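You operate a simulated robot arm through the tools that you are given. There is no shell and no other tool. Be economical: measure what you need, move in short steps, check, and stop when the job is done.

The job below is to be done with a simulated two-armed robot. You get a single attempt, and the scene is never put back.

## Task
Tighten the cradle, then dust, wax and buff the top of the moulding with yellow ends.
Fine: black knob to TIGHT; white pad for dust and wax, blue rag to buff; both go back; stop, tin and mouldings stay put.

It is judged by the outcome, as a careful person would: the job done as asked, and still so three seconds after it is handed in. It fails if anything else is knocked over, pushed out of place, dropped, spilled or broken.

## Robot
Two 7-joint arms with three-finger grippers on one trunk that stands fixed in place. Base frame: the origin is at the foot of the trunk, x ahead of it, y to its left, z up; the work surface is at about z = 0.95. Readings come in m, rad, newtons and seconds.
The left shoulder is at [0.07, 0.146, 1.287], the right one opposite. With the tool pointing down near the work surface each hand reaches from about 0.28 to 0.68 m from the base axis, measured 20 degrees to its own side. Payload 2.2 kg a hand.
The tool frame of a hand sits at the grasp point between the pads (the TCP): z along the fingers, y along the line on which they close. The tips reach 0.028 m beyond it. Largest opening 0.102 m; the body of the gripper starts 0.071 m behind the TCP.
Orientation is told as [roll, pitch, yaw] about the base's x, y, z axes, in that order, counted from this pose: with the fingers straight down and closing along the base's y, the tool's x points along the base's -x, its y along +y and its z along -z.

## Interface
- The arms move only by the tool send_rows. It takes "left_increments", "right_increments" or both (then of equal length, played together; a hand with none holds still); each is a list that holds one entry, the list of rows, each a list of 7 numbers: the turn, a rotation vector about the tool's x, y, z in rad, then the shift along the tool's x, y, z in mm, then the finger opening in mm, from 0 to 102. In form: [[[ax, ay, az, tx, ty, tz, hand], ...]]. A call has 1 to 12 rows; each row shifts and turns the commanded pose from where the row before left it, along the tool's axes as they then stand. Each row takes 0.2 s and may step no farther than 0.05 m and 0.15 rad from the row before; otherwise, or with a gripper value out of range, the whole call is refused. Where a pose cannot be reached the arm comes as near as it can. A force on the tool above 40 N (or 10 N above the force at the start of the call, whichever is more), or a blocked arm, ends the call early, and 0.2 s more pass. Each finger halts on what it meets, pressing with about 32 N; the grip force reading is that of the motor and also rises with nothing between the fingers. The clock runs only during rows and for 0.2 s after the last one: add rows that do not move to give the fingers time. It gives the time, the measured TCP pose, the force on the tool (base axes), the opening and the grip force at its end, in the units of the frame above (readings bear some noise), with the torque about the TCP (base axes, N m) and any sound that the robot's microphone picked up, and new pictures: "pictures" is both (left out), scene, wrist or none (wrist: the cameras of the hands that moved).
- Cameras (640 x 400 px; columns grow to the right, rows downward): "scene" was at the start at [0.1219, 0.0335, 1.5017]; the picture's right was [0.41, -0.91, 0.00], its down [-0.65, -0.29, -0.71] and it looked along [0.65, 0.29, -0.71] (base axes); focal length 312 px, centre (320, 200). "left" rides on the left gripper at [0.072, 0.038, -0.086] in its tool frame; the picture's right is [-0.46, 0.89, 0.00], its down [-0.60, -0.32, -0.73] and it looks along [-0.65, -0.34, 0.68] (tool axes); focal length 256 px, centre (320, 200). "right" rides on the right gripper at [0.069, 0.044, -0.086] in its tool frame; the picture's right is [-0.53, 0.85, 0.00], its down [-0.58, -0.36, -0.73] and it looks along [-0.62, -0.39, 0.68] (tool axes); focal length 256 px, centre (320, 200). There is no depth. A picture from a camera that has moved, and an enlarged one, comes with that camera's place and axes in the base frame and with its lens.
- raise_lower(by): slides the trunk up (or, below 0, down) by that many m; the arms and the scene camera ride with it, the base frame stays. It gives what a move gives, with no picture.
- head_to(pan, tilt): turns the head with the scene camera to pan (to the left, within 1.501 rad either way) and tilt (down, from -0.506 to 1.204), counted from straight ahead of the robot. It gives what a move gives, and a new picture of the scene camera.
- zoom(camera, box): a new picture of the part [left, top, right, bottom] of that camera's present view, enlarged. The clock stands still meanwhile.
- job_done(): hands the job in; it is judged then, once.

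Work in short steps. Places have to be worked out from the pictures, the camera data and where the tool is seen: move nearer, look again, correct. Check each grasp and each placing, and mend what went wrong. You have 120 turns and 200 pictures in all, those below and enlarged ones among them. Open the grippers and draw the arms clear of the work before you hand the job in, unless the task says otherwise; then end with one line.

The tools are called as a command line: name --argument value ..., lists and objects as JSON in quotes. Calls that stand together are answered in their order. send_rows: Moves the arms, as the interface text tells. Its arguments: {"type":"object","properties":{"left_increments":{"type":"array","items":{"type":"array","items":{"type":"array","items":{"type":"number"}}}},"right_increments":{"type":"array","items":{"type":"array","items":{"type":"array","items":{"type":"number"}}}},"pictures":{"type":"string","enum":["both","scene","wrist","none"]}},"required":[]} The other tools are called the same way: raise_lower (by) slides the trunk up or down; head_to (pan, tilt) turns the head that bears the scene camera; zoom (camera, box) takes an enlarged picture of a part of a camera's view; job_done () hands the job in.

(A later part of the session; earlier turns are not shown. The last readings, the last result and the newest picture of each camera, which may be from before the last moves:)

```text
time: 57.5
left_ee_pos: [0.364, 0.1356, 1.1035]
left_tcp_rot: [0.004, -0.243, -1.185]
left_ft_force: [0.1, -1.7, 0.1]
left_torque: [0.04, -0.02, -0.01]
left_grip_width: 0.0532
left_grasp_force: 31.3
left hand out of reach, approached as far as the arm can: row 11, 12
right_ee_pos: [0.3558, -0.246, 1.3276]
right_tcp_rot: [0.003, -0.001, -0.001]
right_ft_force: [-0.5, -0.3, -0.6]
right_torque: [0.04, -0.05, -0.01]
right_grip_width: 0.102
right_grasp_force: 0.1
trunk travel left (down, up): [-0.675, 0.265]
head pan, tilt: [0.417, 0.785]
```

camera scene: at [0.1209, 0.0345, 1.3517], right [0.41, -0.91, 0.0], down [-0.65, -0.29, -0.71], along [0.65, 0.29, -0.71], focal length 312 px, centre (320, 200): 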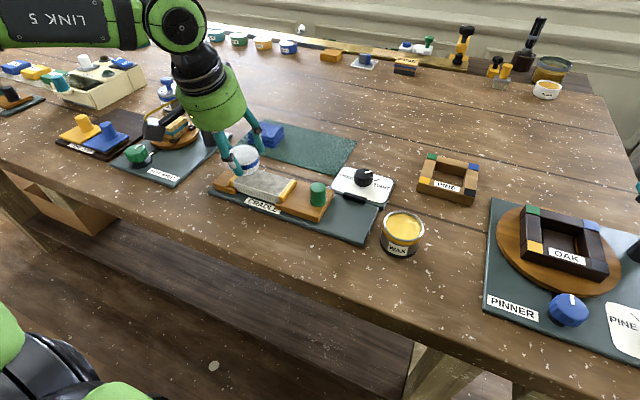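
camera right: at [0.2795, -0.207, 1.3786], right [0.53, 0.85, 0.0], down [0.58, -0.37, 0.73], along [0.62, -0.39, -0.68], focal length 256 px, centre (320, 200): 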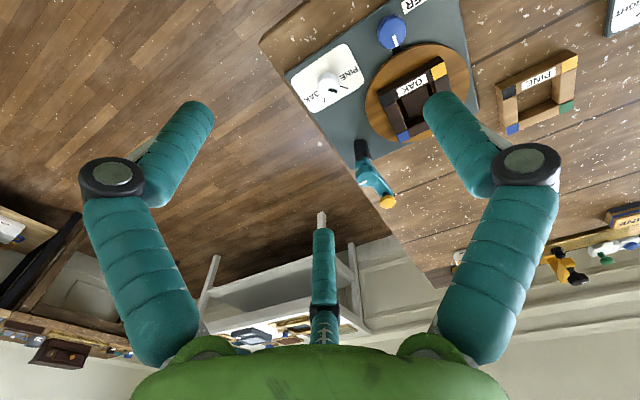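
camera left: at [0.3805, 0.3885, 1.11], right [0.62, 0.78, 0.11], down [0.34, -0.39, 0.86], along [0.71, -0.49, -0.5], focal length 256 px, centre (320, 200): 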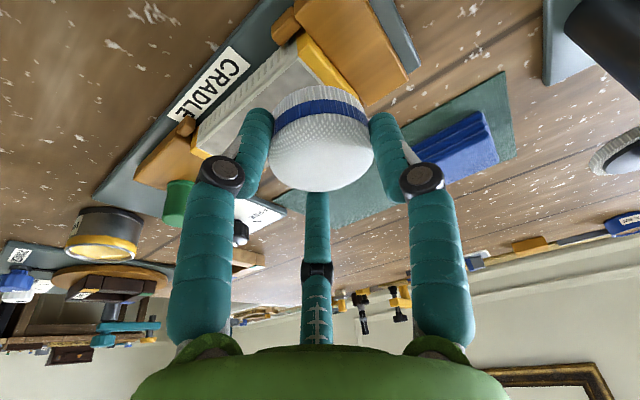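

send_rows --left_increments '[[[0, 0, 0, -25.1, 11.6, 17.5, 30], [0, 0, 0, -25.1, 11.6, 17.5, 30], [0, 0, 0, -25.1, 11.6, 17.5, 30], [0, 0, 0, -25.1, 11.6, 17.5, 30]]]' --pictures "both"

```text
time: 58.5
left_ee_pos: [0.4337, 0.0439, 1.057]
left_tcp_rot: [0.0, -0.247, -1.186]
left_ft_force: [0.2, -0.3, 0.5]
left_torque: [0.03, -0.02, 0.04]
left_grip_width: 0.0526
left_grasp_force: 31.9
left hand out of reach, approached as far as the arm can: row 2, 3, 4
right_ee_pos: [0.3587, -0.2441, 1.3271]
right_tcp_rot: [0.001, -0.002, 0.001]
right_ft_force: [-0.1, -0.7, 0.1]
right_torque: [0.06, -0.02, 0.04]
right_grip_width: 0.1023
right_grasp_force: 0.1
trunk travel left (down, up): [-0.675, 0.265]
head pan, tilt: [0.417, 0.785]
camera scene: at [0.1229, 0.0321, 1.3516], right [0.41, -0.91, 0.0], down [-0.65, -0.29, -0.71], along [0.65, 0.29, -0.71], focal length 312 px, centre (320, 200)
camera left: at [0.4338, 0.1417, 1.124], right [0.99, -0.09, 0.11], down [-0.14, -0.5, 0.86], along [-0.02, -0.86, -0.5], focal length 256 px, centre (320, 200)
```

scene: 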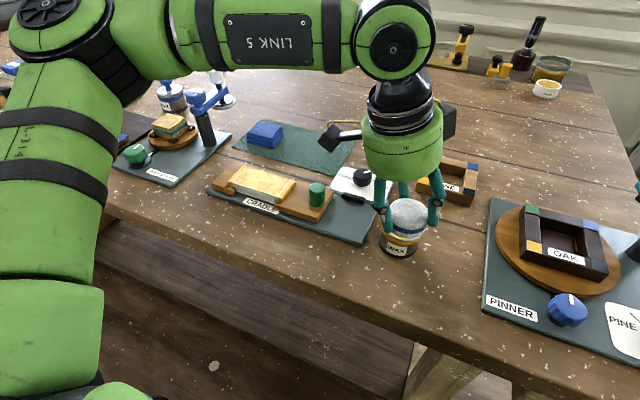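
left: 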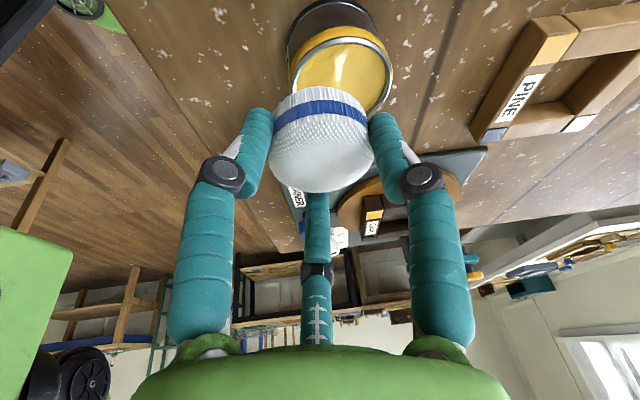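

Need about 16 mm more in +x, mostly sideways along the boundary.

send_rows --left_increments '[[[0, 0, 0, -1.5, 8, 0, 30], [0, 0, 0, -1.5, 8, 0, 30]]]' --pictures "none"

zoom --camera "scene" --box '[344, 170, 456, 270]'

zoom --camera "left" --box '[240, 0, 432, 120]'

```text
time: 59.1
left_ee_pos: [0.4321, 0.0442, 1.0569]
left_tcp_rot: [-0.001, -0.247, -1.188]
left_ft_force: [-0.2, 0.4, -0.6]
left_torque: [0.0, -0.01, 0.0]
left_grip_width: 0.053
left_grasp_force: 31.8
left hand out of reach, approached as far as the arm can: row 1, 2
right_ee_pos: [0.3588, -0.2433, 1.3265]
right_tcp_rot: [0.003, 0.001, -0.001]
right_ft_force: [0.4, 0.3, -0.1]
right_torque: [-0.01, 0.03, 0.0]
right_grip_width: 0.1018
right_grasp_force: 0.0
trunk travel left (down, up): [-0.675, 0.265]
head pan, tilt: [0.417, 0.785]
```

```text
4.00 times, centred on (400, 220) of scene
camera zoom: at [0.122, 0.0332, 1.3517], right [0.41, -0.91, 0.0], down [-0.65, -0.29, -0.71], along [0.65, 0.29, -0.71], focal length 1246 px, centre (0, 120)
```

zoom: 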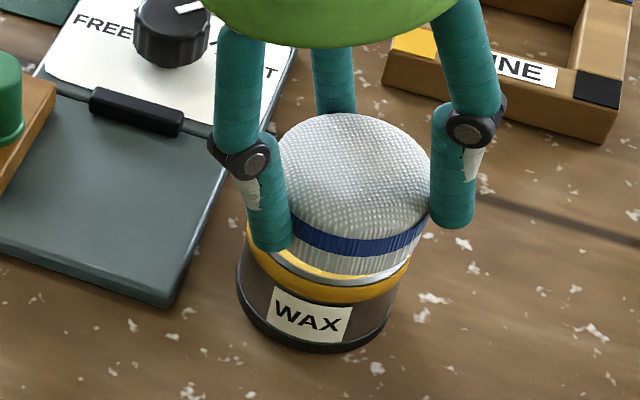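

```text
3.33 times, centred on (336, 60) of left
camera zoom: at [0.4329, 0.1427, 1.1242], right [0.99, -0.09, 0.11], down [-0.14, -0.49, 0.86], along [-0.02, -0.86, -0.5], focal length 853 px, centre (267, 667)
```

zoom: 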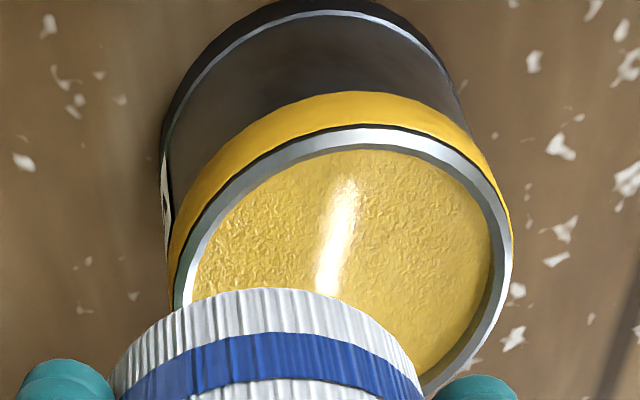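

Tin centre ≈(0.452, 0.045). The yaw seems to be a limit here; I reduce it by 0.35 rad and try again.

send_rows --left_increments '[[[-0.0283, 0, -0.1132, 0, 0, 0, 30], [-0.0283, 0, -0.1132, 0, 0, 0, 30], [-0.0283, 0, -0.1132, 0, 0, 0, 30]]]' --pictures "none"

send_rows --left_increments '[[[0, 0, 0, -4.5, 8, 1, 30], [0, 0, 0, -4.5, 8, 1, 30]]]' --pictures "none"

```text
time: 59.9
left_ee_pos: [0.432, 0.0486, 1.0574]
left_tcp_rot: [-0.005, -0.249, -0.835]
left_ft_force: [-0.2, 0.0, -1.1]
left_torque: [-0.02, 0.0, -0.02]
left_grip_width: 0.053
left_grasp_force: 31.6
left hand out of reach, approached as far as the arm can: row 3
right_ee_pos: [0.3573, -0.2434, 1.3279]
right_tcp_rot: [-0.001, 0.0, 0.002]
right_ft_force: [-0.7, 0.3, 0.5]
right_torque: [-0.01, 0.0, 0.01]
right_grip_width: 0.1019
right_grasp_force: 0.1
trunk travel left (down, up): [-0.675, 0.265]
head pan, tilt: [0.417, 0.785]
```

```text
time: 60.5
left_ee_pos: [0.4471, 0.0536, 1.0576]
left_tcp_rot: [-0.005, -0.244, -0.838]
left_ft_force: [-0.1, 0.0, 0.1]
left_torque: [0.01, 0.03, 0.06]
left_grip_width: 0.053
left_grasp_force: 32.4
left hand out of reach, approached as far as the arm can: row 2
right_ee_pos: [0.3572, -0.2438, 1.3273]
right_tcp_rot: [0.001, 0.001, 0.0]
right_ft_force: [-0.2, -0.5, -1.0]
right_torque: [0.0, 0.0, 0.01]
right_grip_width: 0.1022
right_grasp_force: 0.1
trunk travel left (down, up): [-0.675, 0.265]
head pan, tilt: [0.417, 0.785]
```

Now only ~5 mm off. Slight extra tilt for reach, correct, and lower to just above the rim.

send_rows --left_increments '[[[0, -0.04, 0, 0, 0, 0, 30], [0, 0, 0, -5, -2, 1.2, 30], [0, 0, 0, 2.5, 0, 9, 30], [0, 0, 0, 2.5, 0, 9, 30]]]' --pictures "wrist"

zoom --camera "scene" --box '[344, 170, 456, 270]'

zoom --camera "left" --box '[240, 0, 432, 120]'

```text
time: 61.5
left_ee_pos: [0.4484, 0.0497, 1.0408]
left_tcp_rot: [-0.001, -0.29, -0.84]
left_ft_force: [1.4, 1.2, 5.2]
left_torque: [0.09, 0.0, -0.01]
left_grip_width: 0.053
left_grasp_force: 32.5
right_ee_pos: [0.3561, -0.2427, 1.3279]
right_tcp_rot: [-0.001, -0.002, 0.001]
right_ft_force: [0.2, 0.6, 0.3]
right_torque: [-0.02, 0.02, 0.0]
right_grip_width: 0.102
right_grasp_force: 0.1
trunk travel left (down, up): [-0.675, 0.265]
head pan, tilt: [0.417, 0.785]
camera left: at [0.4146, 0.1442, 1.1038], right [0.96, 0.26, 0.13], down [0.01, -0.49, 0.87], along [0.29, -0.83, -0.47], focal length 256 px, centre (320, 200)
```

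left: 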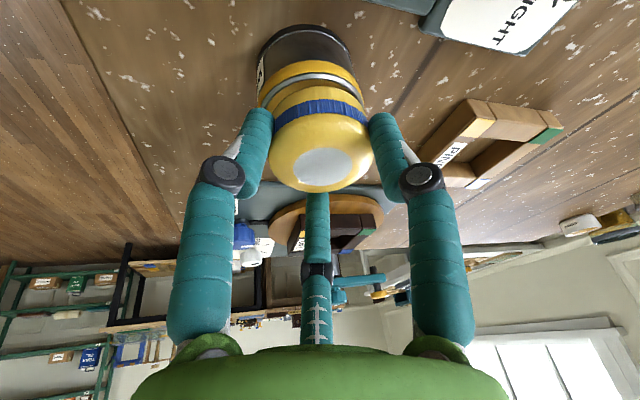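

```text
4.00 times, centred on (400, 220) of scene
camera zoom: at [0.1208, 0.0341, 1.3519], right [0.41, -0.91, 0.0], down [-0.65, -0.29, -0.71], along [0.65, 0.29, -0.71], focal length 1246 px, centre (0, 120)
```

zoom: 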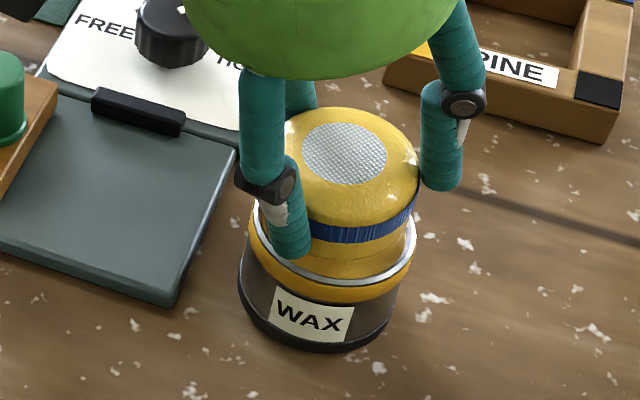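

```text
3.33 times, centred on (336, 60) of left
camera zoom: at [0.4146, 0.1442, 1.1038], right [0.96, 0.26, 0.13], down [0.01, -0.49, 0.87], along [0.29, -0.83, -0.47], focal length 853 px, centre (267, 667)
```

zoom: 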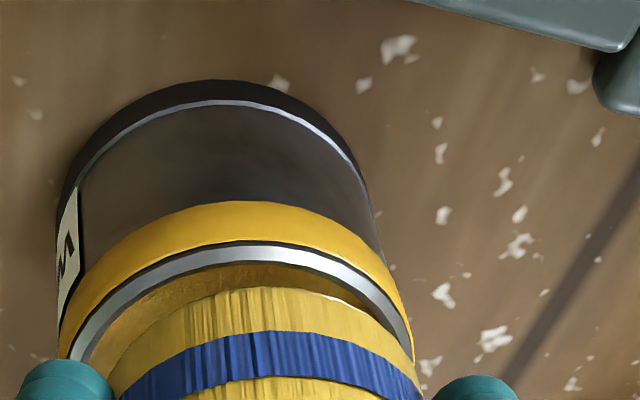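

The pad has taken wax (yellow), with about 5 N contact. I lift straight up, back off, and turn back towards the moulding.

send_rows --left_increments '[[[0, 0, 0, -3, 0, -10, 30], [0, 0, 0, -3, 0, -10, 30], [0, 0, 0, -3, 0, -10, 30], [0, 0, 0, 15, 0, -15, 30], [0, 0.04, 0, 25, 0, -15, 30], [-0.0313, 0, -0.1251, 0, 0, 0, 30], [-0.0313, 0, -0.1251, 0, 0, 0, 30], [-0.0313, 0, -0.1251, 0, 0, 0, 30], [-0.0313, 0, -0.1251, 0, 0, 0, 30], [-0.0313, 0, -0.1251, 0, 0, 0, 30]]]' --pictures "scene"

```text
time: 63.7
left_ee_pos: [0.4183, 0.0832, 1.0893]
left_tcp_rot: [-0.003, -0.243, -0.192]
left_ft_force: [0.1, 0.8, 0.3]
left_torque: [-0.05, 0.0, -0.02]
left_grip_width: 0.0527
left_grasp_force: 31.7
right_ee_pos: [0.3581, -0.244, 1.3264]
right_tcp_rot: [0.003, 0.0, -0.001]
right_ft_force: [-0.6, -0.3, -0.5]
right_torque: [0.0, 0.01, 0.0]
right_grip_width: 0.1022
right_grasp_force: 0.1
trunk travel left (down, up): [-0.675, 0.265]
head pan, tilt: [0.417, 0.785]
camera scene: at [0.1219, 0.0334, 1.3517], right [0.41, -0.91, 0.0], down [-0.65, -0.29, -0.71], along [0.65, 0.29, -0.71], focal length 312 px, centre (320, 200)
```

scene: 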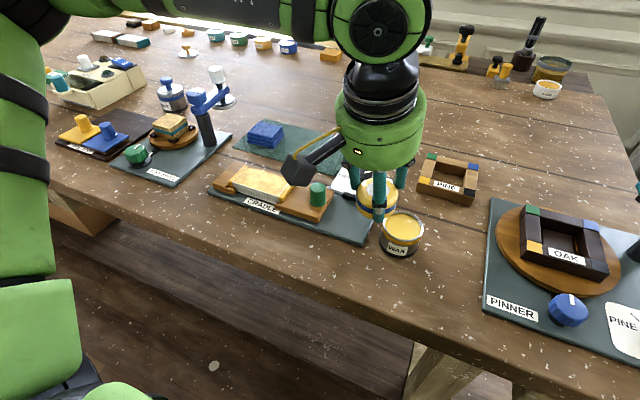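

send_rows --left_increments '[[[0, 0, 0, 0.5, 42.3, 0, 30], [0, 0, 0, 0.5, 42.3, 0, 30], [0, 0, 0, 0.5, 42.3, 0, 30], [0, 0, 0, 0.5, 42.3, 0, 30], [0, 0, 0, 0.5, 42.3, 0, 30], [0, 0, 0, 0.5, 42.3, 0, 30], [0, 0, 0, 5.6, 0, 22.3, 30], [0, 0, 0, 5.6, 0, 22.3, 30]]]' --pictures "none"

zoom --camera "scene" --box '[190, 120, 350, 220]'

```text
time: 65.5
left_ee_pos: [0.4637, 0.3324, 1.0403]
left_tcp_rot: [-0.003, -0.244, -0.196]
left_ft_force: [0.8, 0.3, -1.2]
left_torque: [-0.05, 0.0, 0.02]
left_grip_width: 0.0529
left_grasp_force: 31.2
right_ee_pos: [0.3579, -0.2421, 1.3276]
right_tcp_rot: [0.0, 0.0, 0.0]
right_ft_force: [-0.7, 0.1, -0.1]
right_torque: [0.02, 0.05, 0.01]
right_grip_width: 0.1019
right_grasp_force: 0.1
trunk travel left (down, up): [-0.675, 0.265]
head pan, tilt: [0.417, 0.785]
```

```text
4.00 times, centred on (270, 170) of scene
camera zoom: at [0.1223, 0.0338, 1.3516], right [0.41, -0.91, 0.0], down [-0.65, -0.29, -0.71], along [0.65, 0.29, -0.71], focal length 1246 px, centre (520, 320)
```

zoom: 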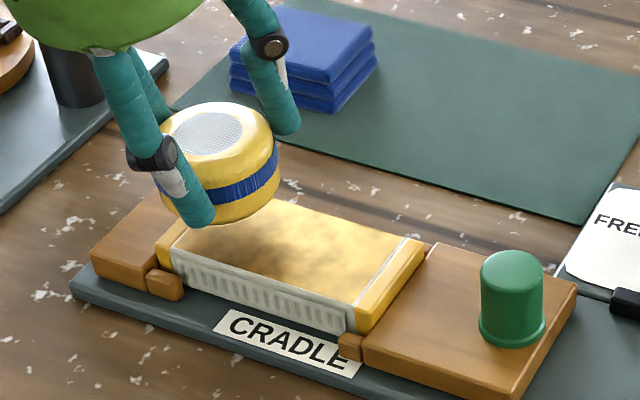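

Lower to contact and make the first waxing stroke.

send_rows --left_increments '[[[0, 0, 0, 2.4, 0, 10, 30], [0, 0, 0, 0.7, 0, 2.5, 30]]]' --pictures "none"

```text
time: 66.1
left_ee_pos: [0.4632, 0.3318, 1.029]
left_tcp_rot: [-0.006, -0.246, -0.196]
left_ft_force: [1.2, 1.1, 2.7]
left_torque: [0.04, -0.01, 0.01]
left_grip_width: 0.0529
left_grasp_force: 32.4
right_ee_pos: [0.3563, -0.2428, 1.3268]
right_tcp_rot: [0.003, -0.002, 0.001]
right_ft_force: [-0.8, -0.1, -0.5]
right_torque: [0.01, 0.0, 0.04]
right_grip_width: 0.1018
right_grasp_force: 0.1
trunk travel left (down, up): [-0.675, 0.265]
head pan, tilt: [0.417, 0.785]
```

send_rows --left_increments '[[[0, 0, 0, 0.3, 0, 1.1, 30], [0, 0, 0, -2.75, -14.3, 0.7, 30], [0, 0, 0, -2.75, -14.3, 0.7, 30], [0, 0, 0, -2.75, -14.3, 0.7, 30], [0, 0, 0, -2.75, -14.3, 0.7, 30], [0, 0, 0, -2.75, -14.3, 0.7, 30], [0, 0, 0, -7.6, 1.5, 1.9, 30], [0, 0, 0, 2.75, 14.3, -0.7, 30], [0, 0, 0, 2.75, 14.3, -0.7, 30], [0, 0, 0, 2.75, 14.3, -0.7, 30], [0, 0, 0, 2.75, 14.3, -0.7, 30], [0, 0, 0, 2.75, 14.3, -0.7, 30]]]' --pictures "none"

zoom --camera "scene" --box '[190, 120, 350, 220]'

```text
time: 68.7
left_ee_pos: [0.4701, 0.3317, 1.0284]
left_tcp_rot: [-0.003, -0.246, -0.196]
left_ft_force: [0.3, -4.3, 10.6]
left_torque: [-0.19, 0.23, 0.12]
left_grip_width: 0.0529
left_grasp_force: 31.8
right_ee_pos: [0.3566, -0.2447, 1.3277]
right_tcp_rot: [0.001, 0.0, 0.0]
right_ft_force: [-0.1, -0.2, -0.5]
right_torque: [-0.03, 0.01, -0.04]
right_grip_width: 0.102
right_grasp_force: 0.1
trunk travel left (down, up): [-0.675, 0.265]
head pan, tilt: [0.417, 0.785]
```

```text
4.00 times, centred on (270, 170) of scene
camera zoom: at [0.1201, 0.0319, 1.3519], right [0.41, -0.91, 0.0], down [-0.65, -0.29, -0.71], along [0.65, 0.29, -0.71], focal length 1246 px, centre (520, 320)
```

zoom: 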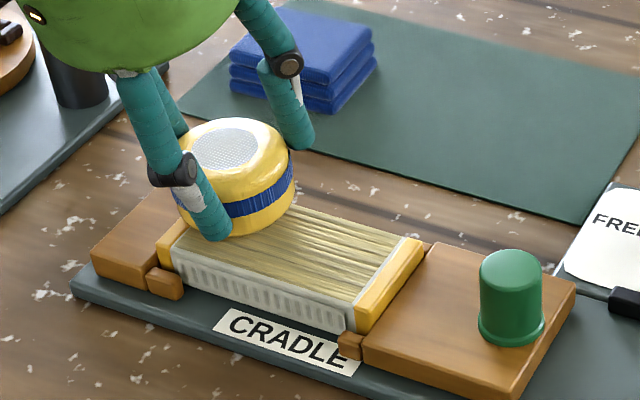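

Wax is spreading. One more lane near the front edge, then lift and inspect.

send_rows --left_increments '[[[0, 0, 0, 0.8, 4, -0.2, 30], [0, 0, 0, 14.3, -2.9, -3.6, 30], [0, 0, 0, -2.75, -14.3, 0.7, 30], [0, 0, 0, -2.75, -14.3, 0.7, 30], [0, 0, 0, -2.75, -14.3, 0.7, 30], [0, 0, 0, -2.75, -14.3, 0.7, 30], [0, 0, 0, -2.75, -14.3, 0.7, 30], [0, 0, 0, -0.8, -3, 0.2, 30], [0, 0, 0, -6, 0, -24, 30], [0, 0, 0, -38, 10, -12, 30], [0, 0, 0, -38, 10, 0, 30]]]' --pictures "none"

zoom --camera "scene" --box '[190, 120, 350, 220]'

```text
time: 71.1
left_ee_pos: [0.5335, 0.2653, 1.0815]
left_tcp_rot: [-0.006, -0.242, -0.194]
left_ft_force: [0.7, 0.1, -0.2]
left_torque: [0.0, 0.08, 0.0]
left_grip_width: 0.0529
left_grasp_force: 31.9
right_ee_pos: [0.3605, -0.2429, 1.3248]
right_tcp_rot: [0.001, 0.001, 0.0]
right_ft_force: [0.4, -0.1, -0.8]
right_torque: [0.03, 0.02, 0.03]
right_grip_width: 0.102
right_grasp_force: 0.0
trunk travel left (down, up): [-0.675, 0.265]
head pan, tilt: [0.417, 0.785]
```

```text
4.00 times, centred on (270, 170) of scene
camera zoom: at [0.1244, 0.0332, 1.3513], right [0.41, -0.91, 0.0], down [-0.65, -0.29, -0.71], along [0.65, 0.29, -0.71], focal length 1246 px, centre (520, 320)
```

zoom: 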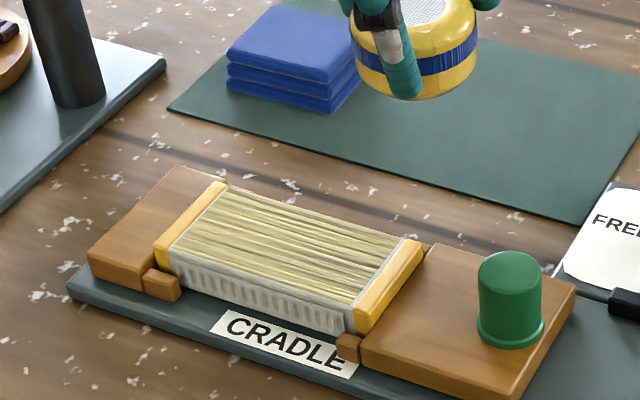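

Evenly waxed. Return the pad to its place on the mat.

send_rows --left_increments '[[[0, 0, 0, -23, 15.3, 32.3, 30], [0, 0, 0, -23, 15.3, 32.3, 30], [0, 0, 0, 0, 0, 0, 30], [0, 0, 0, 3.6, 0, 14.5, 30], [0, 0, 0, 3.6, 0, 14.5, 30]]]' --pictures "wrist"

zoom --camera "scene" --box '[220, 80, 380, 180]'

```text
time: 72.3
left_ee_pos: [0.5973, 0.2841, 0.9996]
left_tcp_rot: [-0.005, -0.246, -0.193]
left_ft_force: [-1.1, 0.0, -0.9]
left_torque: [0.01, 0.04, 0.02]
left_grip_width: 0.0528
left_grasp_force: 32.2
right_ee_pos: [0.359, -0.2425, 1.327]
right_tcp_rot: [-0.001, 0.0, 0.001]
right_ft_force: [0.4, -0.2, -0.5]
right_torque: [0.0, -0.02, -0.03]
right_grip_width: 0.102
right_grasp_force: 0.0
trunk travel left (down, up): [-0.675, 0.265]
head pan, tilt: [0.417, 0.785]
camera left: at [0.515, 0.3397, 1.0671], right [0.61, 0.78, 0.11], down [0.34, -0.39, 0.86], along [0.71, -0.49, -0.5], focal length 256 px, centre (320, 200)
```

left: 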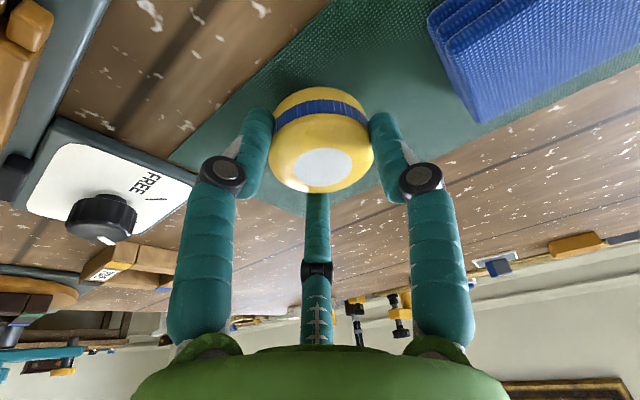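

```text
4.00 times, centred on (300, 130) of scene
camera zoom: at [0.1228, 0.0339, 1.3516], right [0.41, -0.91, 0.0], down [-0.65, -0.29, -0.71], along [0.65, 0.29, -0.71], focal length 1246 px, centre (400, 480)
```

zoom: 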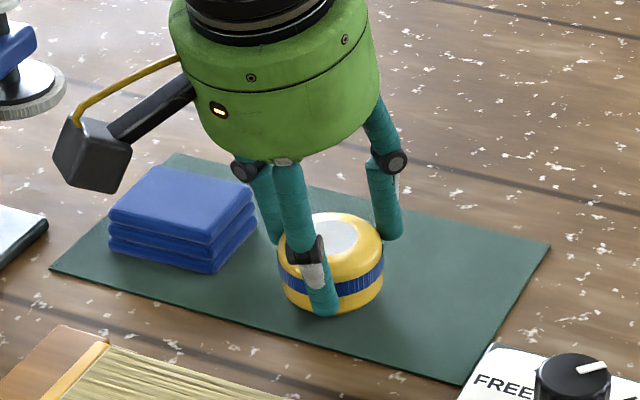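

Right above its place. Lower the last few mm, release gently, and rise.

send_rows --left_increments '[[[0, 0, 0, 0.5, 0, 2, 30], [0, 0, 0, 0.4, 0, 1.5, 30]]]' --pictures "none"

```text
time: 72.9
left_ee_pos: [0.5948, 0.2854, 0.9962]
left_tcp_rot: [-0.005, -0.244, -0.194]
left_ft_force: [0.0, 0.2, -0.4]
left_torque: [-0.01, -0.02, 0.04]
left_grip_width: 0.053
left_grasp_force: 32.3
right_ee_pos: [0.3575, -0.2424, 1.3268]
right_tcp_rot: [0.0, 0.0, -0.001]
right_ft_force: [-0.1, -0.3, -0.5]
right_torque: [-0.03, 0.03, -0.02]
right_grip_width: 0.1021
right_grasp_force: 0.1
trunk travel left (down, up): [-0.675, 0.265]
head pan, tilt: [0.417, 0.785]
```

send_rows --left_increments '[[[0, 0, 0, 0.3, 0, 1.2, 30], [0, 0, 0, 0, 0, 0, 30], [0, 0, 0, 0, 0, 0, 60], [0, 0, 0, 0, 0, 0, 78], [0, 0, 0, 0, 0, 0, 78], [0, 0, 0, 6, 0, -25, 78], [0, 0, 0, 6, 0, -30, 78], [0, 0, 0, 6, 0, -35, 78]]]' --pictures "both"

zoom --camera "left" --box '[270, 0, 510, 150]'

zoom --camera "scene" --box '[220, 100, 380, 200]'

```text
time: 74.7
left_ee_pos: [0.5571, 0.2933, 1.0798]
left_tcp_rot: [-0.005, -0.245, -0.194]
left_ft_force: [0.2, 0.6, 0.5]
left_torque: [0.0, -0.01, 0.0]
left_grip_width: 0.078
left_grasp_force: 0.1
right_ee_pos: [0.3566, -0.2429, 1.3274]
right_tcp_rot: [0.002, -0.001, -0.002]
right_ft_force: [0.3, -0.2, -0.6]
right_torque: [0.0, -0.03, 0.0]
right_grip_width: 0.1021
right_grasp_force: 0.0
trunk travel left (down, up): [-0.675, 0.265]
head pan, tilt: [0.417, 0.785]
camera scene: at [0.1207, 0.0333, 1.3518], right [0.41, -0.91, 0.0], down [-0.65, -0.29, -0.71], along [0.65, 0.29, -0.71], focal length 312 px, centre (320, 200)
camera left: at [0.4743, 0.3479, 1.1462], right [0.61, 0.78, 0.11], down [0.34, -0.39, 0.86], along [0.71, -0.49, -0.5], focal length 256 px, centre (320, 200)
```

scene: 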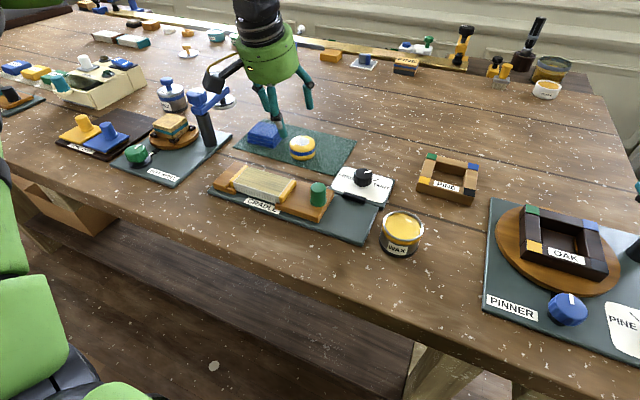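
left: 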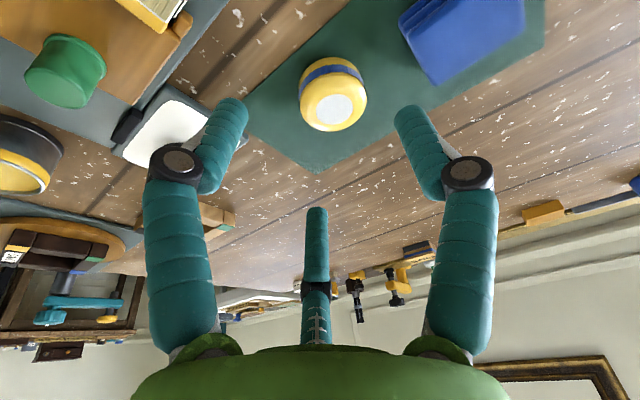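

```text
2.67 times, centred on (390, 75) of left
camera zoom: at [0.4743, 0.3479, 1.1462], right [0.61, 0.78, 0.11], down [0.34, -0.39, 0.86], along [0.71, -0.49, -0.5], focal length 683 px, centre (133, 533)
```

zoom: 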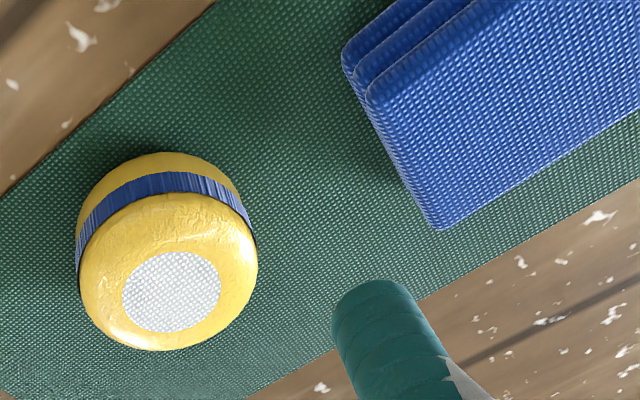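

```text
4.00 times, centred on (300, 150) of scene
camera zoom: at [0.1207, 0.0333, 1.3518], right [0.41, -0.91, 0.0], down [-0.65, -0.29, -0.71], along [0.65, 0.29, -0.71], focal length 1246 px, centre (400, 400)
```

zoom: 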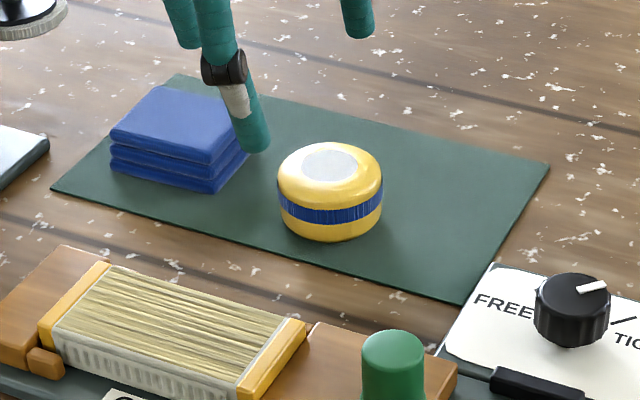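

The pad is back. The rag spans x≈0.584–0.637, y≈0.350–0.412, top ≈0.98. I square the yaw to 0 and move above it.

send_rows --left_increments '[[[-0.0235, 0, -0.0941, 0, 0, 0, 86], [-0.0235, 0, -0.0941, 0, 0, 0, 86], [0, 0, 0, -13.6, 29.6, 13.6, 86], [0, 0, 0, -13.6, 29.6, 13.6, 86], [0, 0, 0, -13.6, 29.6, 13.6, 86], [0, 0, 0, 0, 0, 0, 86]]]' --pictures "both"

zoom --camera "left" --box '[220, 0, 460, 150]'

zoom --camera "scene" --box '[210, 75, 354, 165]'

```text
time: 76.1
left_ee_pos: [0.6071, 0.382, 1.0483]
left_tcp_rot: [-0.004, -0.242, 0.0]
left_ft_force: [-0.1, -0.3, -0.5]
left_torque: [-0.04, 0.01, 0.01]
left_grip_width: 0.086
left_grasp_force: 0.0
right_ee_pos: [0.3575, -0.2429, 1.3262]
right_tcp_rot: [0.001, 0.001, 0.001]
right_ft_force: [0.6, 0.1, -0.4]
right_torque: [-0.02, -0.03, 0.0]
right_grip_width: 0.1022
right_grasp_force: 0.0
trunk travel left (down, up): [-0.675, 0.265]
head pan, tilt: [0.417, 0.785]
camera scene: at [0.1215, 0.0336, 1.3517], right [0.41, -0.91, 0.0], down [-0.65, -0.29, -0.71], along [0.65, 0.29, -0.71], focal length 312 px, centre (320, 200)
camera left: at [0.5161, 0.4209, 1.1149], right [0.45, 0.89, 0.11], down [0.41, -0.31, 0.86], along [0.79, -0.34, -0.51], focal length 256 px, centre (320, 200)
```

scene: 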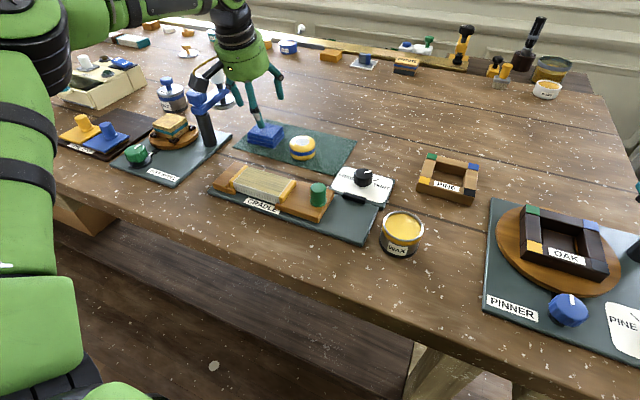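
left: 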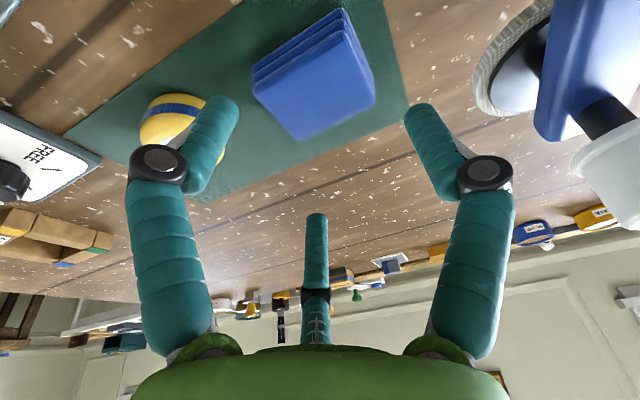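

```text
2.67 times, centred on (340, 75) of left
camera zoom: at [0.5161, 0.4209, 1.1149], right [0.45, 0.89, 0.11], down [0.41, -0.31, 0.86], along [0.79, -0.34, -0.51], focal length 683 px, centre (267, 533)
```

zoom: 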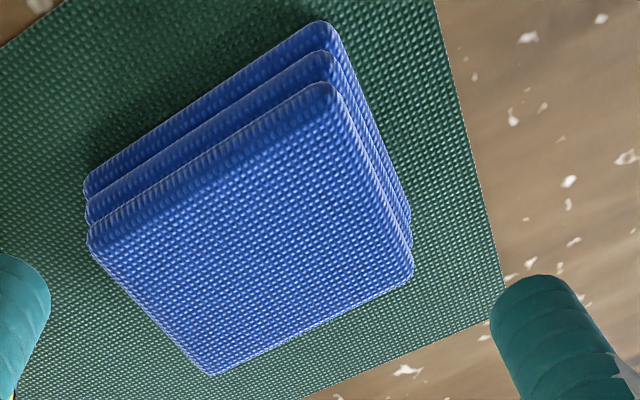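

```text
4.44 times, centred on (282, 120) of scene
camera zoom: at [0.1215, 0.0336, 1.3517], right [0.41, -0.91, 0.0], down [-0.65, -0.29, -0.71], along [0.65, 0.29, -0.71], focal length 1385 px, centre (489, 556)
```

zoom: 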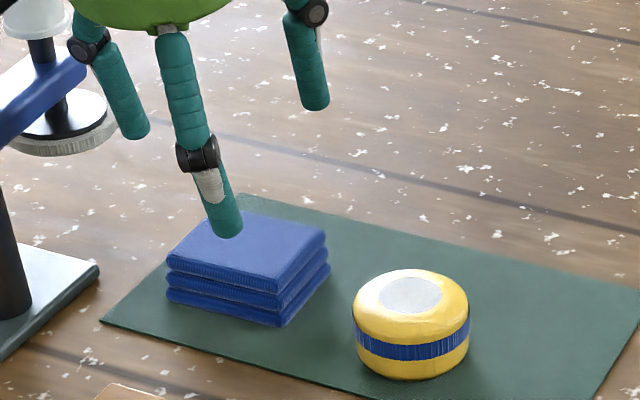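

Aligned. Lower, grip the rag, and lift slightly.

send_rows --left_increments '[[[0, 0, 0, 5.5, 0.5, 25.9, 86], [0, 0, 0, 5.5, 0.5, 25.9, 86], [0, 0, 0, 0, 0, 0, 86], [0, 0, 0, 0, 0, 0, 60], [0, 0, 0, 0, 0, 0, 40], [0, 0, 0, 0, 0, 0, 40]]]' --pictures "wrist"

zoom --camera "scene" --box '[210, 75, 354, 165]'

```text
time: 77.5
left_ee_pos: [0.6062, 0.3827, 0.9976]
left_tcp_rot: [-0.003, -0.249, 0.0]
left_ft_force: [-4.6, 1.3, 10.8]
left_torque: [-0.31, -0.15, -0.1]
left_grip_width: 0.0503
left_grasp_force: 31.6
right_ee_pos: [0.3546, -0.2433, 1.3275]
right_tcp_rot: [0.002, -0.005, 0.0]
right_ft_force: [-0.4, 0.0, 0.0]
right_torque: [0.01, 0.0, -0.01]
right_grip_width: 0.102
right_grasp_force: 0.0
trunk travel left (down, up): [-0.675, 0.265]
head pan, tilt: [0.417, 0.785]
camera left: at [0.5157, 0.4204, 1.0645], right [0.45, 0.89, 0.11], down [0.41, -0.31, 0.86], along [0.79, -0.34, -0.5], focal length 256 px, centre (320, 200)
```

left: 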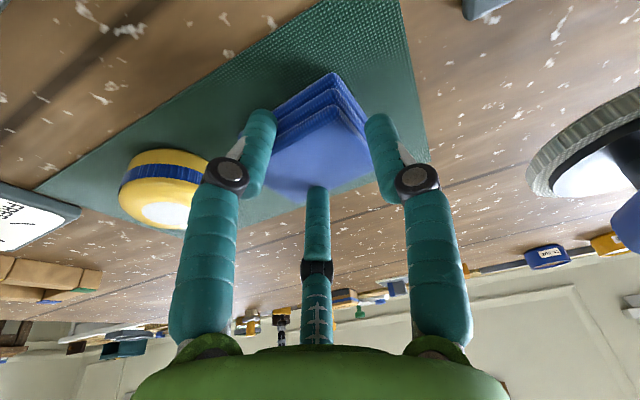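

```text
4.44 times, centred on (282, 120) of scene
camera zoom: at [0.1188, 0.033, 1.3521], right [0.41, -0.91, 0.0], down [-0.64, -0.29, -0.71], along [0.65, 0.29, -0.71], focal length 1385 px, centre (489, 556)
```

zoom: 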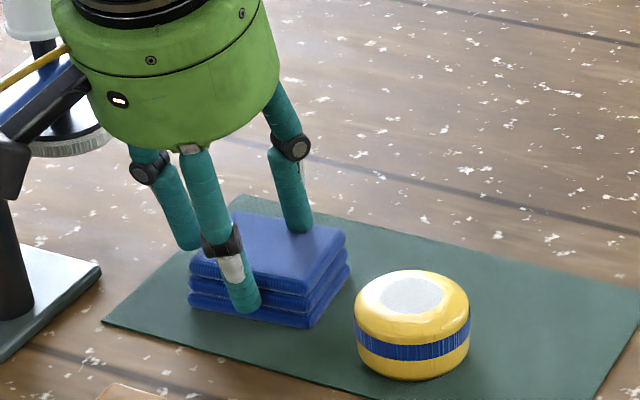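

Gripped (50 mm) though the rag shifted slightly. Lift and inspect.

send_rows --left_increments '[[[0, 0, 0, -4, 0, -15, 40], [0, 0, 0, 2, 0, -25, 40], [0, 0, 0, 4, -6, -25, 40]]]' --pictures "wrist"

zoom --camera "scene" --box '[210, 55, 354, 145]'

zoom --camera "left" --box '[220, 50, 460, 200]'

```text
time: 78.3
left_ee_pos: [0.59, 0.3758, 1.06]
left_tcp_rot: [-0.002, -0.243, 0.0]
left_ft_force: [-0.3, -0.1, -0.3]
left_torque: [0.03, 0.0, -0.03]
left_grip_width: 0.0399
left_grasp_force: 0.1
right_ee_pos: [0.357, -0.2431, 1.3279]
right_tcp_rot: [0.001, -0.003, 0.0]
right_ft_force: [0.1, 0.3, -0.8]
right_torque: [0.0, 0.01, 0.02]
right_grip_width: 0.1015
right_grasp_force: 0.1
trunk travel left (down, up): [-0.675, 0.265]
head pan, tilt: [0.417, 0.785]
camera left: at [0.4992, 0.4145, 1.1256], right [0.45, 0.89, 0.11], down [0.41, -0.31, 0.86], along [0.79, -0.34, -0.51], focal length 256 px, centre (320, 200)
```

left: 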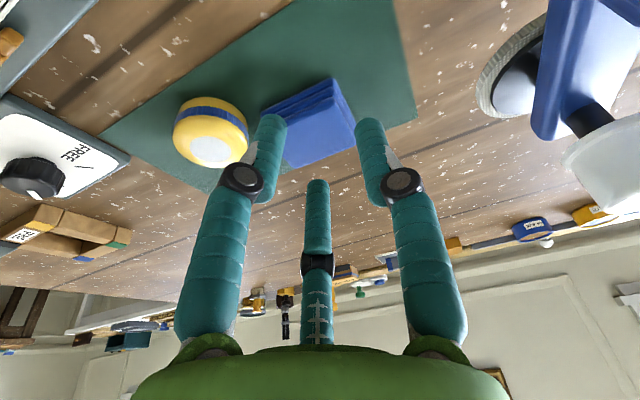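

```text
4.44 times, centred on (282, 100) of scene
camera zoom: at [0.121, 0.0328, 1.3517], right [0.41, -0.91, 0.0], down [-0.65, -0.29, -0.71], along [0.65, 0.29, -0.71], focal length 1385 px, centre (489, 644)
```

zoom: 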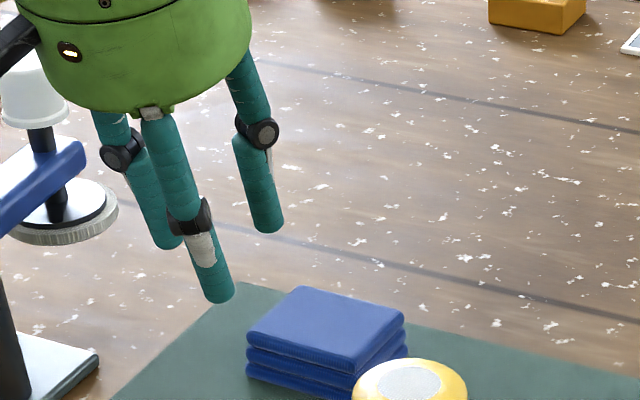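

```text
2.67 times, centred on (340, 125) of left
camera zoom: at [0.4992, 0.4145, 1.1256], right [0.45, 0.89, 0.11], down [0.41, -0.31, 0.86], along [0.79, -0.34, -0.51], focal length 683 px, centre (267, 400)
```

zoom: 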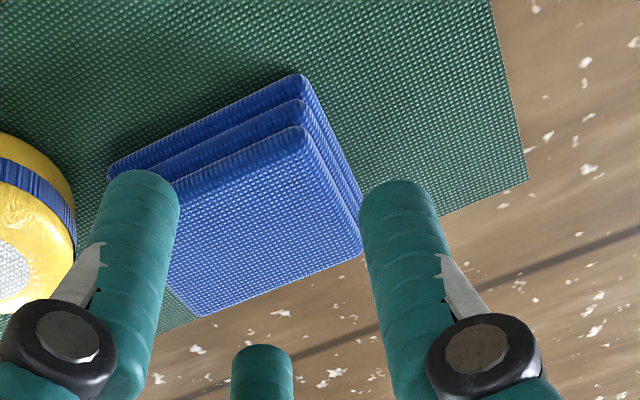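

The rag slipped out and slid to about (0.634, 0.350): the front finger was too shallow because of the tilt. I reduce the tilt to 0.18 and re-centre above it for a deeper grip.

send_rows --left_increments '[[[0, 0.063, 0, 0, 0, 0, 74], [0, 0, 0, -18.4, -12.9, 11, 74], [0, 0, 0, -18.4, -12.9, 11, 74], [0, 0, 0, 0, 0, 0, 74]]]' --pictures "wrist"

zoom --camera "left" --box '[220, 0, 460, 150]'

zoom --camera "scene" --box '[210, 75, 354, 165]'

```text
time: 79.3
left_ee_pos: [0.6316, 0.3522, 1.0435]
left_tcp_rot: [-0.004, -0.18, 0.0]
left_ft_force: [0.8, -0.4, 0.7]
left_torque: [-0.04, 0.01, 0.0]
left_grip_width: 0.0742
left_grasp_force: 0.1
right_ee_pos: [0.3572, -0.2415, 1.3283]
right_tcp_rot: [-0.001, -0.001, -0.001]
right_ft_force: [-0.2, 0.2, 0.3]
right_torque: [-0.01, -0.01, 0.03]
right_grip_width: 0.1022
right_grasp_force: 0.1
trunk travel left (down, up): [-0.675, 0.265]
head pan, tilt: [0.417, 0.785]
camera left: at [0.5444, 0.39, 1.1164], right [0.46, 0.89, 0.08], down [0.46, -0.31, 0.83], along [0.76, -0.34, -0.55], focal length 256 px, centre (320, 200)
```

left: 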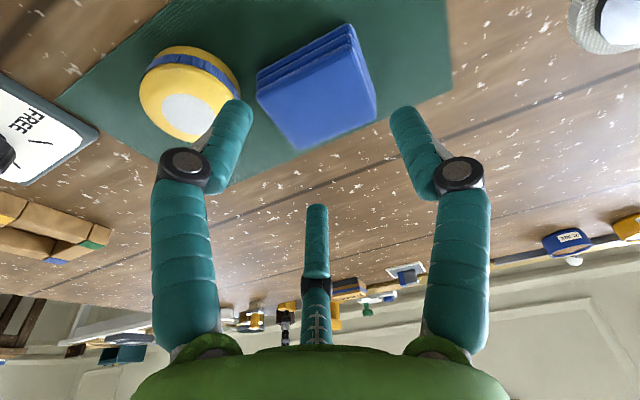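

```text
2.67 times, centred on (340, 75) of left
camera zoom: at [0.5444, 0.39, 1.1164], right [0.46, 0.89, 0.08], down [0.46, -0.31, 0.83], along [0.76, -0.34, -0.55], focal length 683 px, centre (267, 533)
```

zoom: 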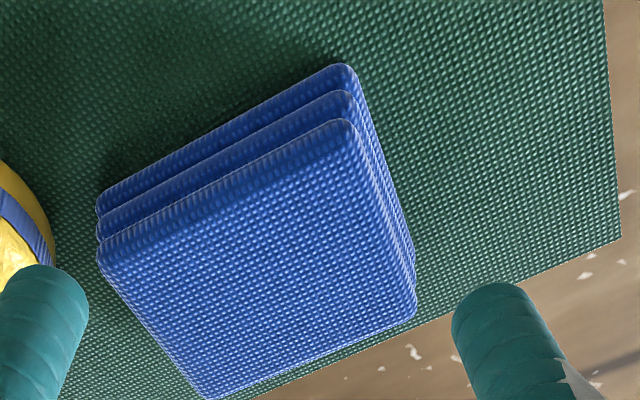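

```text
4.44 times, centred on (282, 120) of scene
camera zoom: at [0.1208, 0.0338, 1.3518], right [0.41, -0.91, 0.0], down [-0.65, -0.29, -0.71], along [0.65, 0.29, -0.71], focal length 1385 px, centre (489, 556)
```

zoom: 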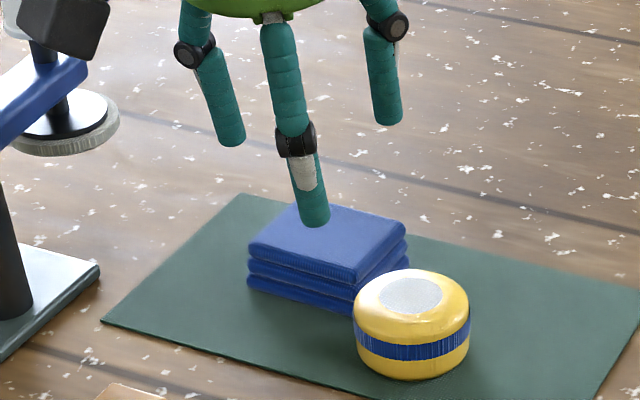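

Rag now at about (0.641, 0.352), top ≈0.974 (thinner than thought). I reduce tilt to 0.12 and test reach above it.

send_rows --left_increments '[[[0, 0.06, 0, 0, 0, 0, 70], [0, 0, 0, -5.3, 0, 14.2, 70], [0, 0, 0, 0, 0, 0, 70]]]' --pictures "wrist"

zoom --camera "scene" --box '[210, 75, 354, 165]'

```text
time: 80.1
left_ee_pos: [0.6252, 0.347, 1.0304]
left_tcp_rot: [-0.004, -0.125, -0.001]
left_ft_force: [-0.3, -0.2, -0.1]
left_torque: [0.01, -0.02, 0.03]
left_grip_width: 0.07
left_grasp_force: 0.0
left hand out of reach, approached as far as the arm can: row 1, 2
right_ee_pos: [0.358, -0.243, 1.3267]
right_tcp_rot: [0.001, 0.0, 0.0]
right_ft_force: [-0.5, 0.1, 0.0]
right_torque: [0.04, -0.01, 0.0]
right_grip_width: 0.102
right_grasp_force: 0.0
trunk travel left (down, up): [-0.675, 0.265]
head pan, tilt: [0.417, 0.785]
camera left: at [0.5428, 0.3851, 1.1063], right [0.46, 0.89, 0.05], down [0.51, -0.31, 0.8], along [0.73, -0.34, -0.6], focal length 256 px, centre (320, 200)
```

left: 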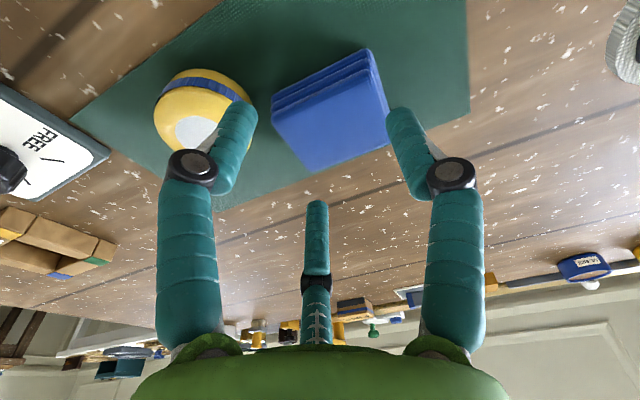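

```text
4.44 times, centred on (282, 120) of scene
camera zoom: at [0.1218, 0.0334, 1.3517], right [0.41, -0.91, 0.0], down [-0.65, -0.29, -0.71], along [0.65, 0.29, -0.71], focal length 1385 px, centre (489, 556)
```

zoom: 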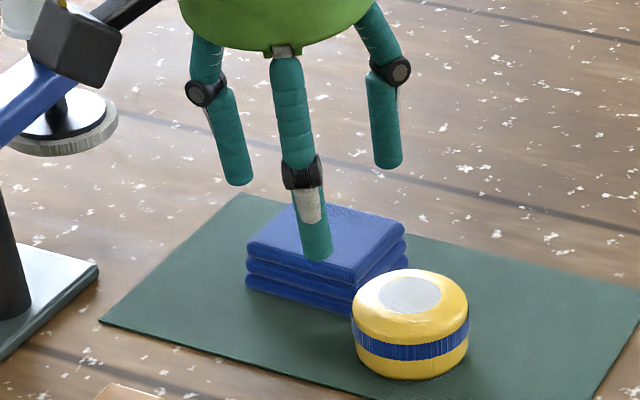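

Reach at tilt 0.12 is 13 mm short. I use tilt 0.17, lower around the rag with fingers open (cage), then drag it back toward the robot before gripping.

send_rows --left_increments '[[[0, -0.05, 0, 0, 0, 0, 72], [0, 0, 0, -12.3, 5, 2.2, 72], [0, 0, 0, 0, 0, 0, 72], [0, 0, 0, 3.65, 0, 20.9, 72], [0, 0, 0, 1.8, 0, 10.5, 72], [0, 0, 0, 0, 0, 0, 72]]]' --pictures "wrist"

zoom --camera "scene" --box '[210, 75, 354, 165]'

zoom --camera "left" --box '[200, 40, 440, 190]'

```text
time: 81.5
left_ee_pos: [0.6339, 0.3486, 0.9986]
left_tcp_rot: [-0.003, -0.171, -0.001]
left_ft_force: [-0.4, -1.3, -0.6]
left_torque: [0.03, 0.01, 0.01]
left_grip_width: 0.0719
left_grasp_force: 0.1
left hand out of reach, approached as far as the arm can: row 2
right_ee_pos: [0.3588, -0.2431, 1.3266]
right_tcp_rot: [0.0, -0.002, 0.0]
right_ft_force: [0.3, 0.1, 0.3]
right_torque: [0.02, 0.01, -0.01]
right_grip_width: 0.1021
right_grasp_force: 0.1
trunk travel left (down, up): [-0.675, 0.265]
head pan, tilt: [0.417, 0.785]
camera left: at [0.5489, 0.3865, 1.0701], right [0.46, 0.89, 0.08], down [0.47, -0.31, 0.82], along [0.75, -0.34, -0.56], focal length 256 px, centre (320, 200)
```

left: 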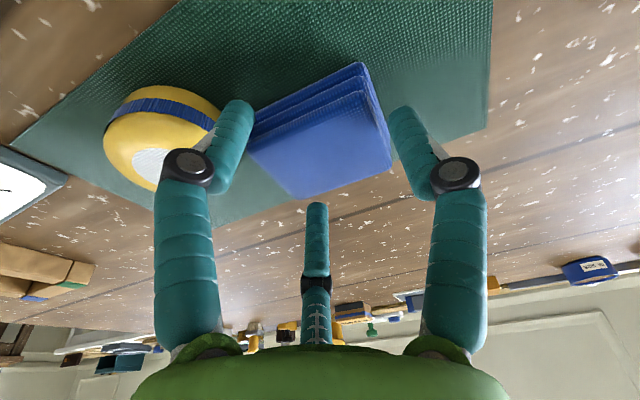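

```text
4.44 times, centred on (282, 120) of scene
camera zoom: at [0.1217, 0.0336, 1.3517], right [0.41, -0.91, 0.0], down [-0.65, -0.29, -0.71], along [0.65, 0.29, -0.71], focal length 1385 px, centre (489, 556)
```

zoom: 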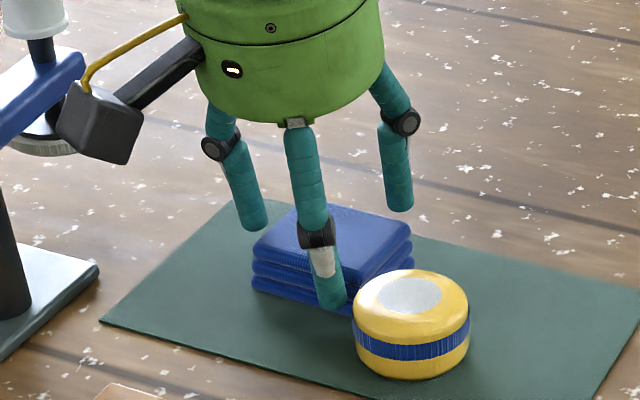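

```text
2.67 times, centred on (320, 115) of left
camera zoom: at [0.5489, 0.3865, 1.0701], right [0.46, 0.89, 0.08], down [0.47, -0.31, 0.82], along [0.75, -0.34, -0.56], focal length 683 px, centre (320, 427)
```

zoom: 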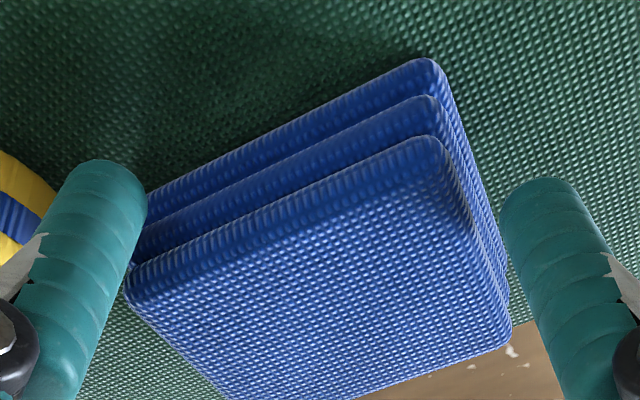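

Open to 80 for front clearance, lower to z≈0.990, then drag back 30 mm.

send_rows --left_increments '[[[0, 0, 0, -2, 1, 0, 80], [0, 0, 0, 1.4, 0, 8.5, 80], [0, 0, 0, 0, 0, 0, 80]]]' --pictures "none"

zoom --camera "scene" --box '[210, 75, 354, 165]'

```text
time: 82.3
left_ee_pos: [0.635, 0.3483, 0.9885]
left_tcp_rot: [-0.001, -0.173, 0.001]
left_ft_force: [-0.3, 0.5, 0.0]
left_torque: [0.01, 0.0, 0.0]
left_grip_width: 0.0796
left_grasp_force: 0.0
left hand out of reach, approached as far as the arm can: row 2
right_ee_pos: [0.3573, -0.2422, 1.3272]
right_tcp_rot: [-0.002, -0.002, 0.001]
right_ft_force: [-0.7, -0.4, 0.4]
right_torque: [0.03, 0.01, -0.01]
right_grip_width: 0.1017
right_grasp_force: 0.0
trunk travel left (down, up): [-0.675, 0.265]
head pan, tilt: [0.417, 0.785]
```

```text
4.44 times, centred on (282, 120) of scene
camera zoom: at [0.1218, 0.0334, 1.3517], right [0.41, -0.91, 0.0], down [-0.65, -0.29, -0.71], along [0.65, 0.29, -0.71], focal length 1385 px, centre (489, 556)
```

zoom: 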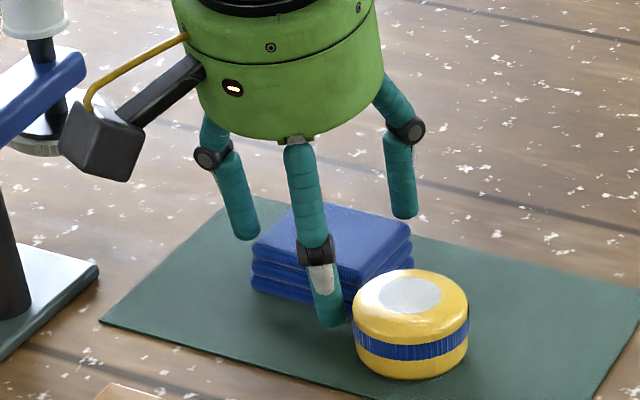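

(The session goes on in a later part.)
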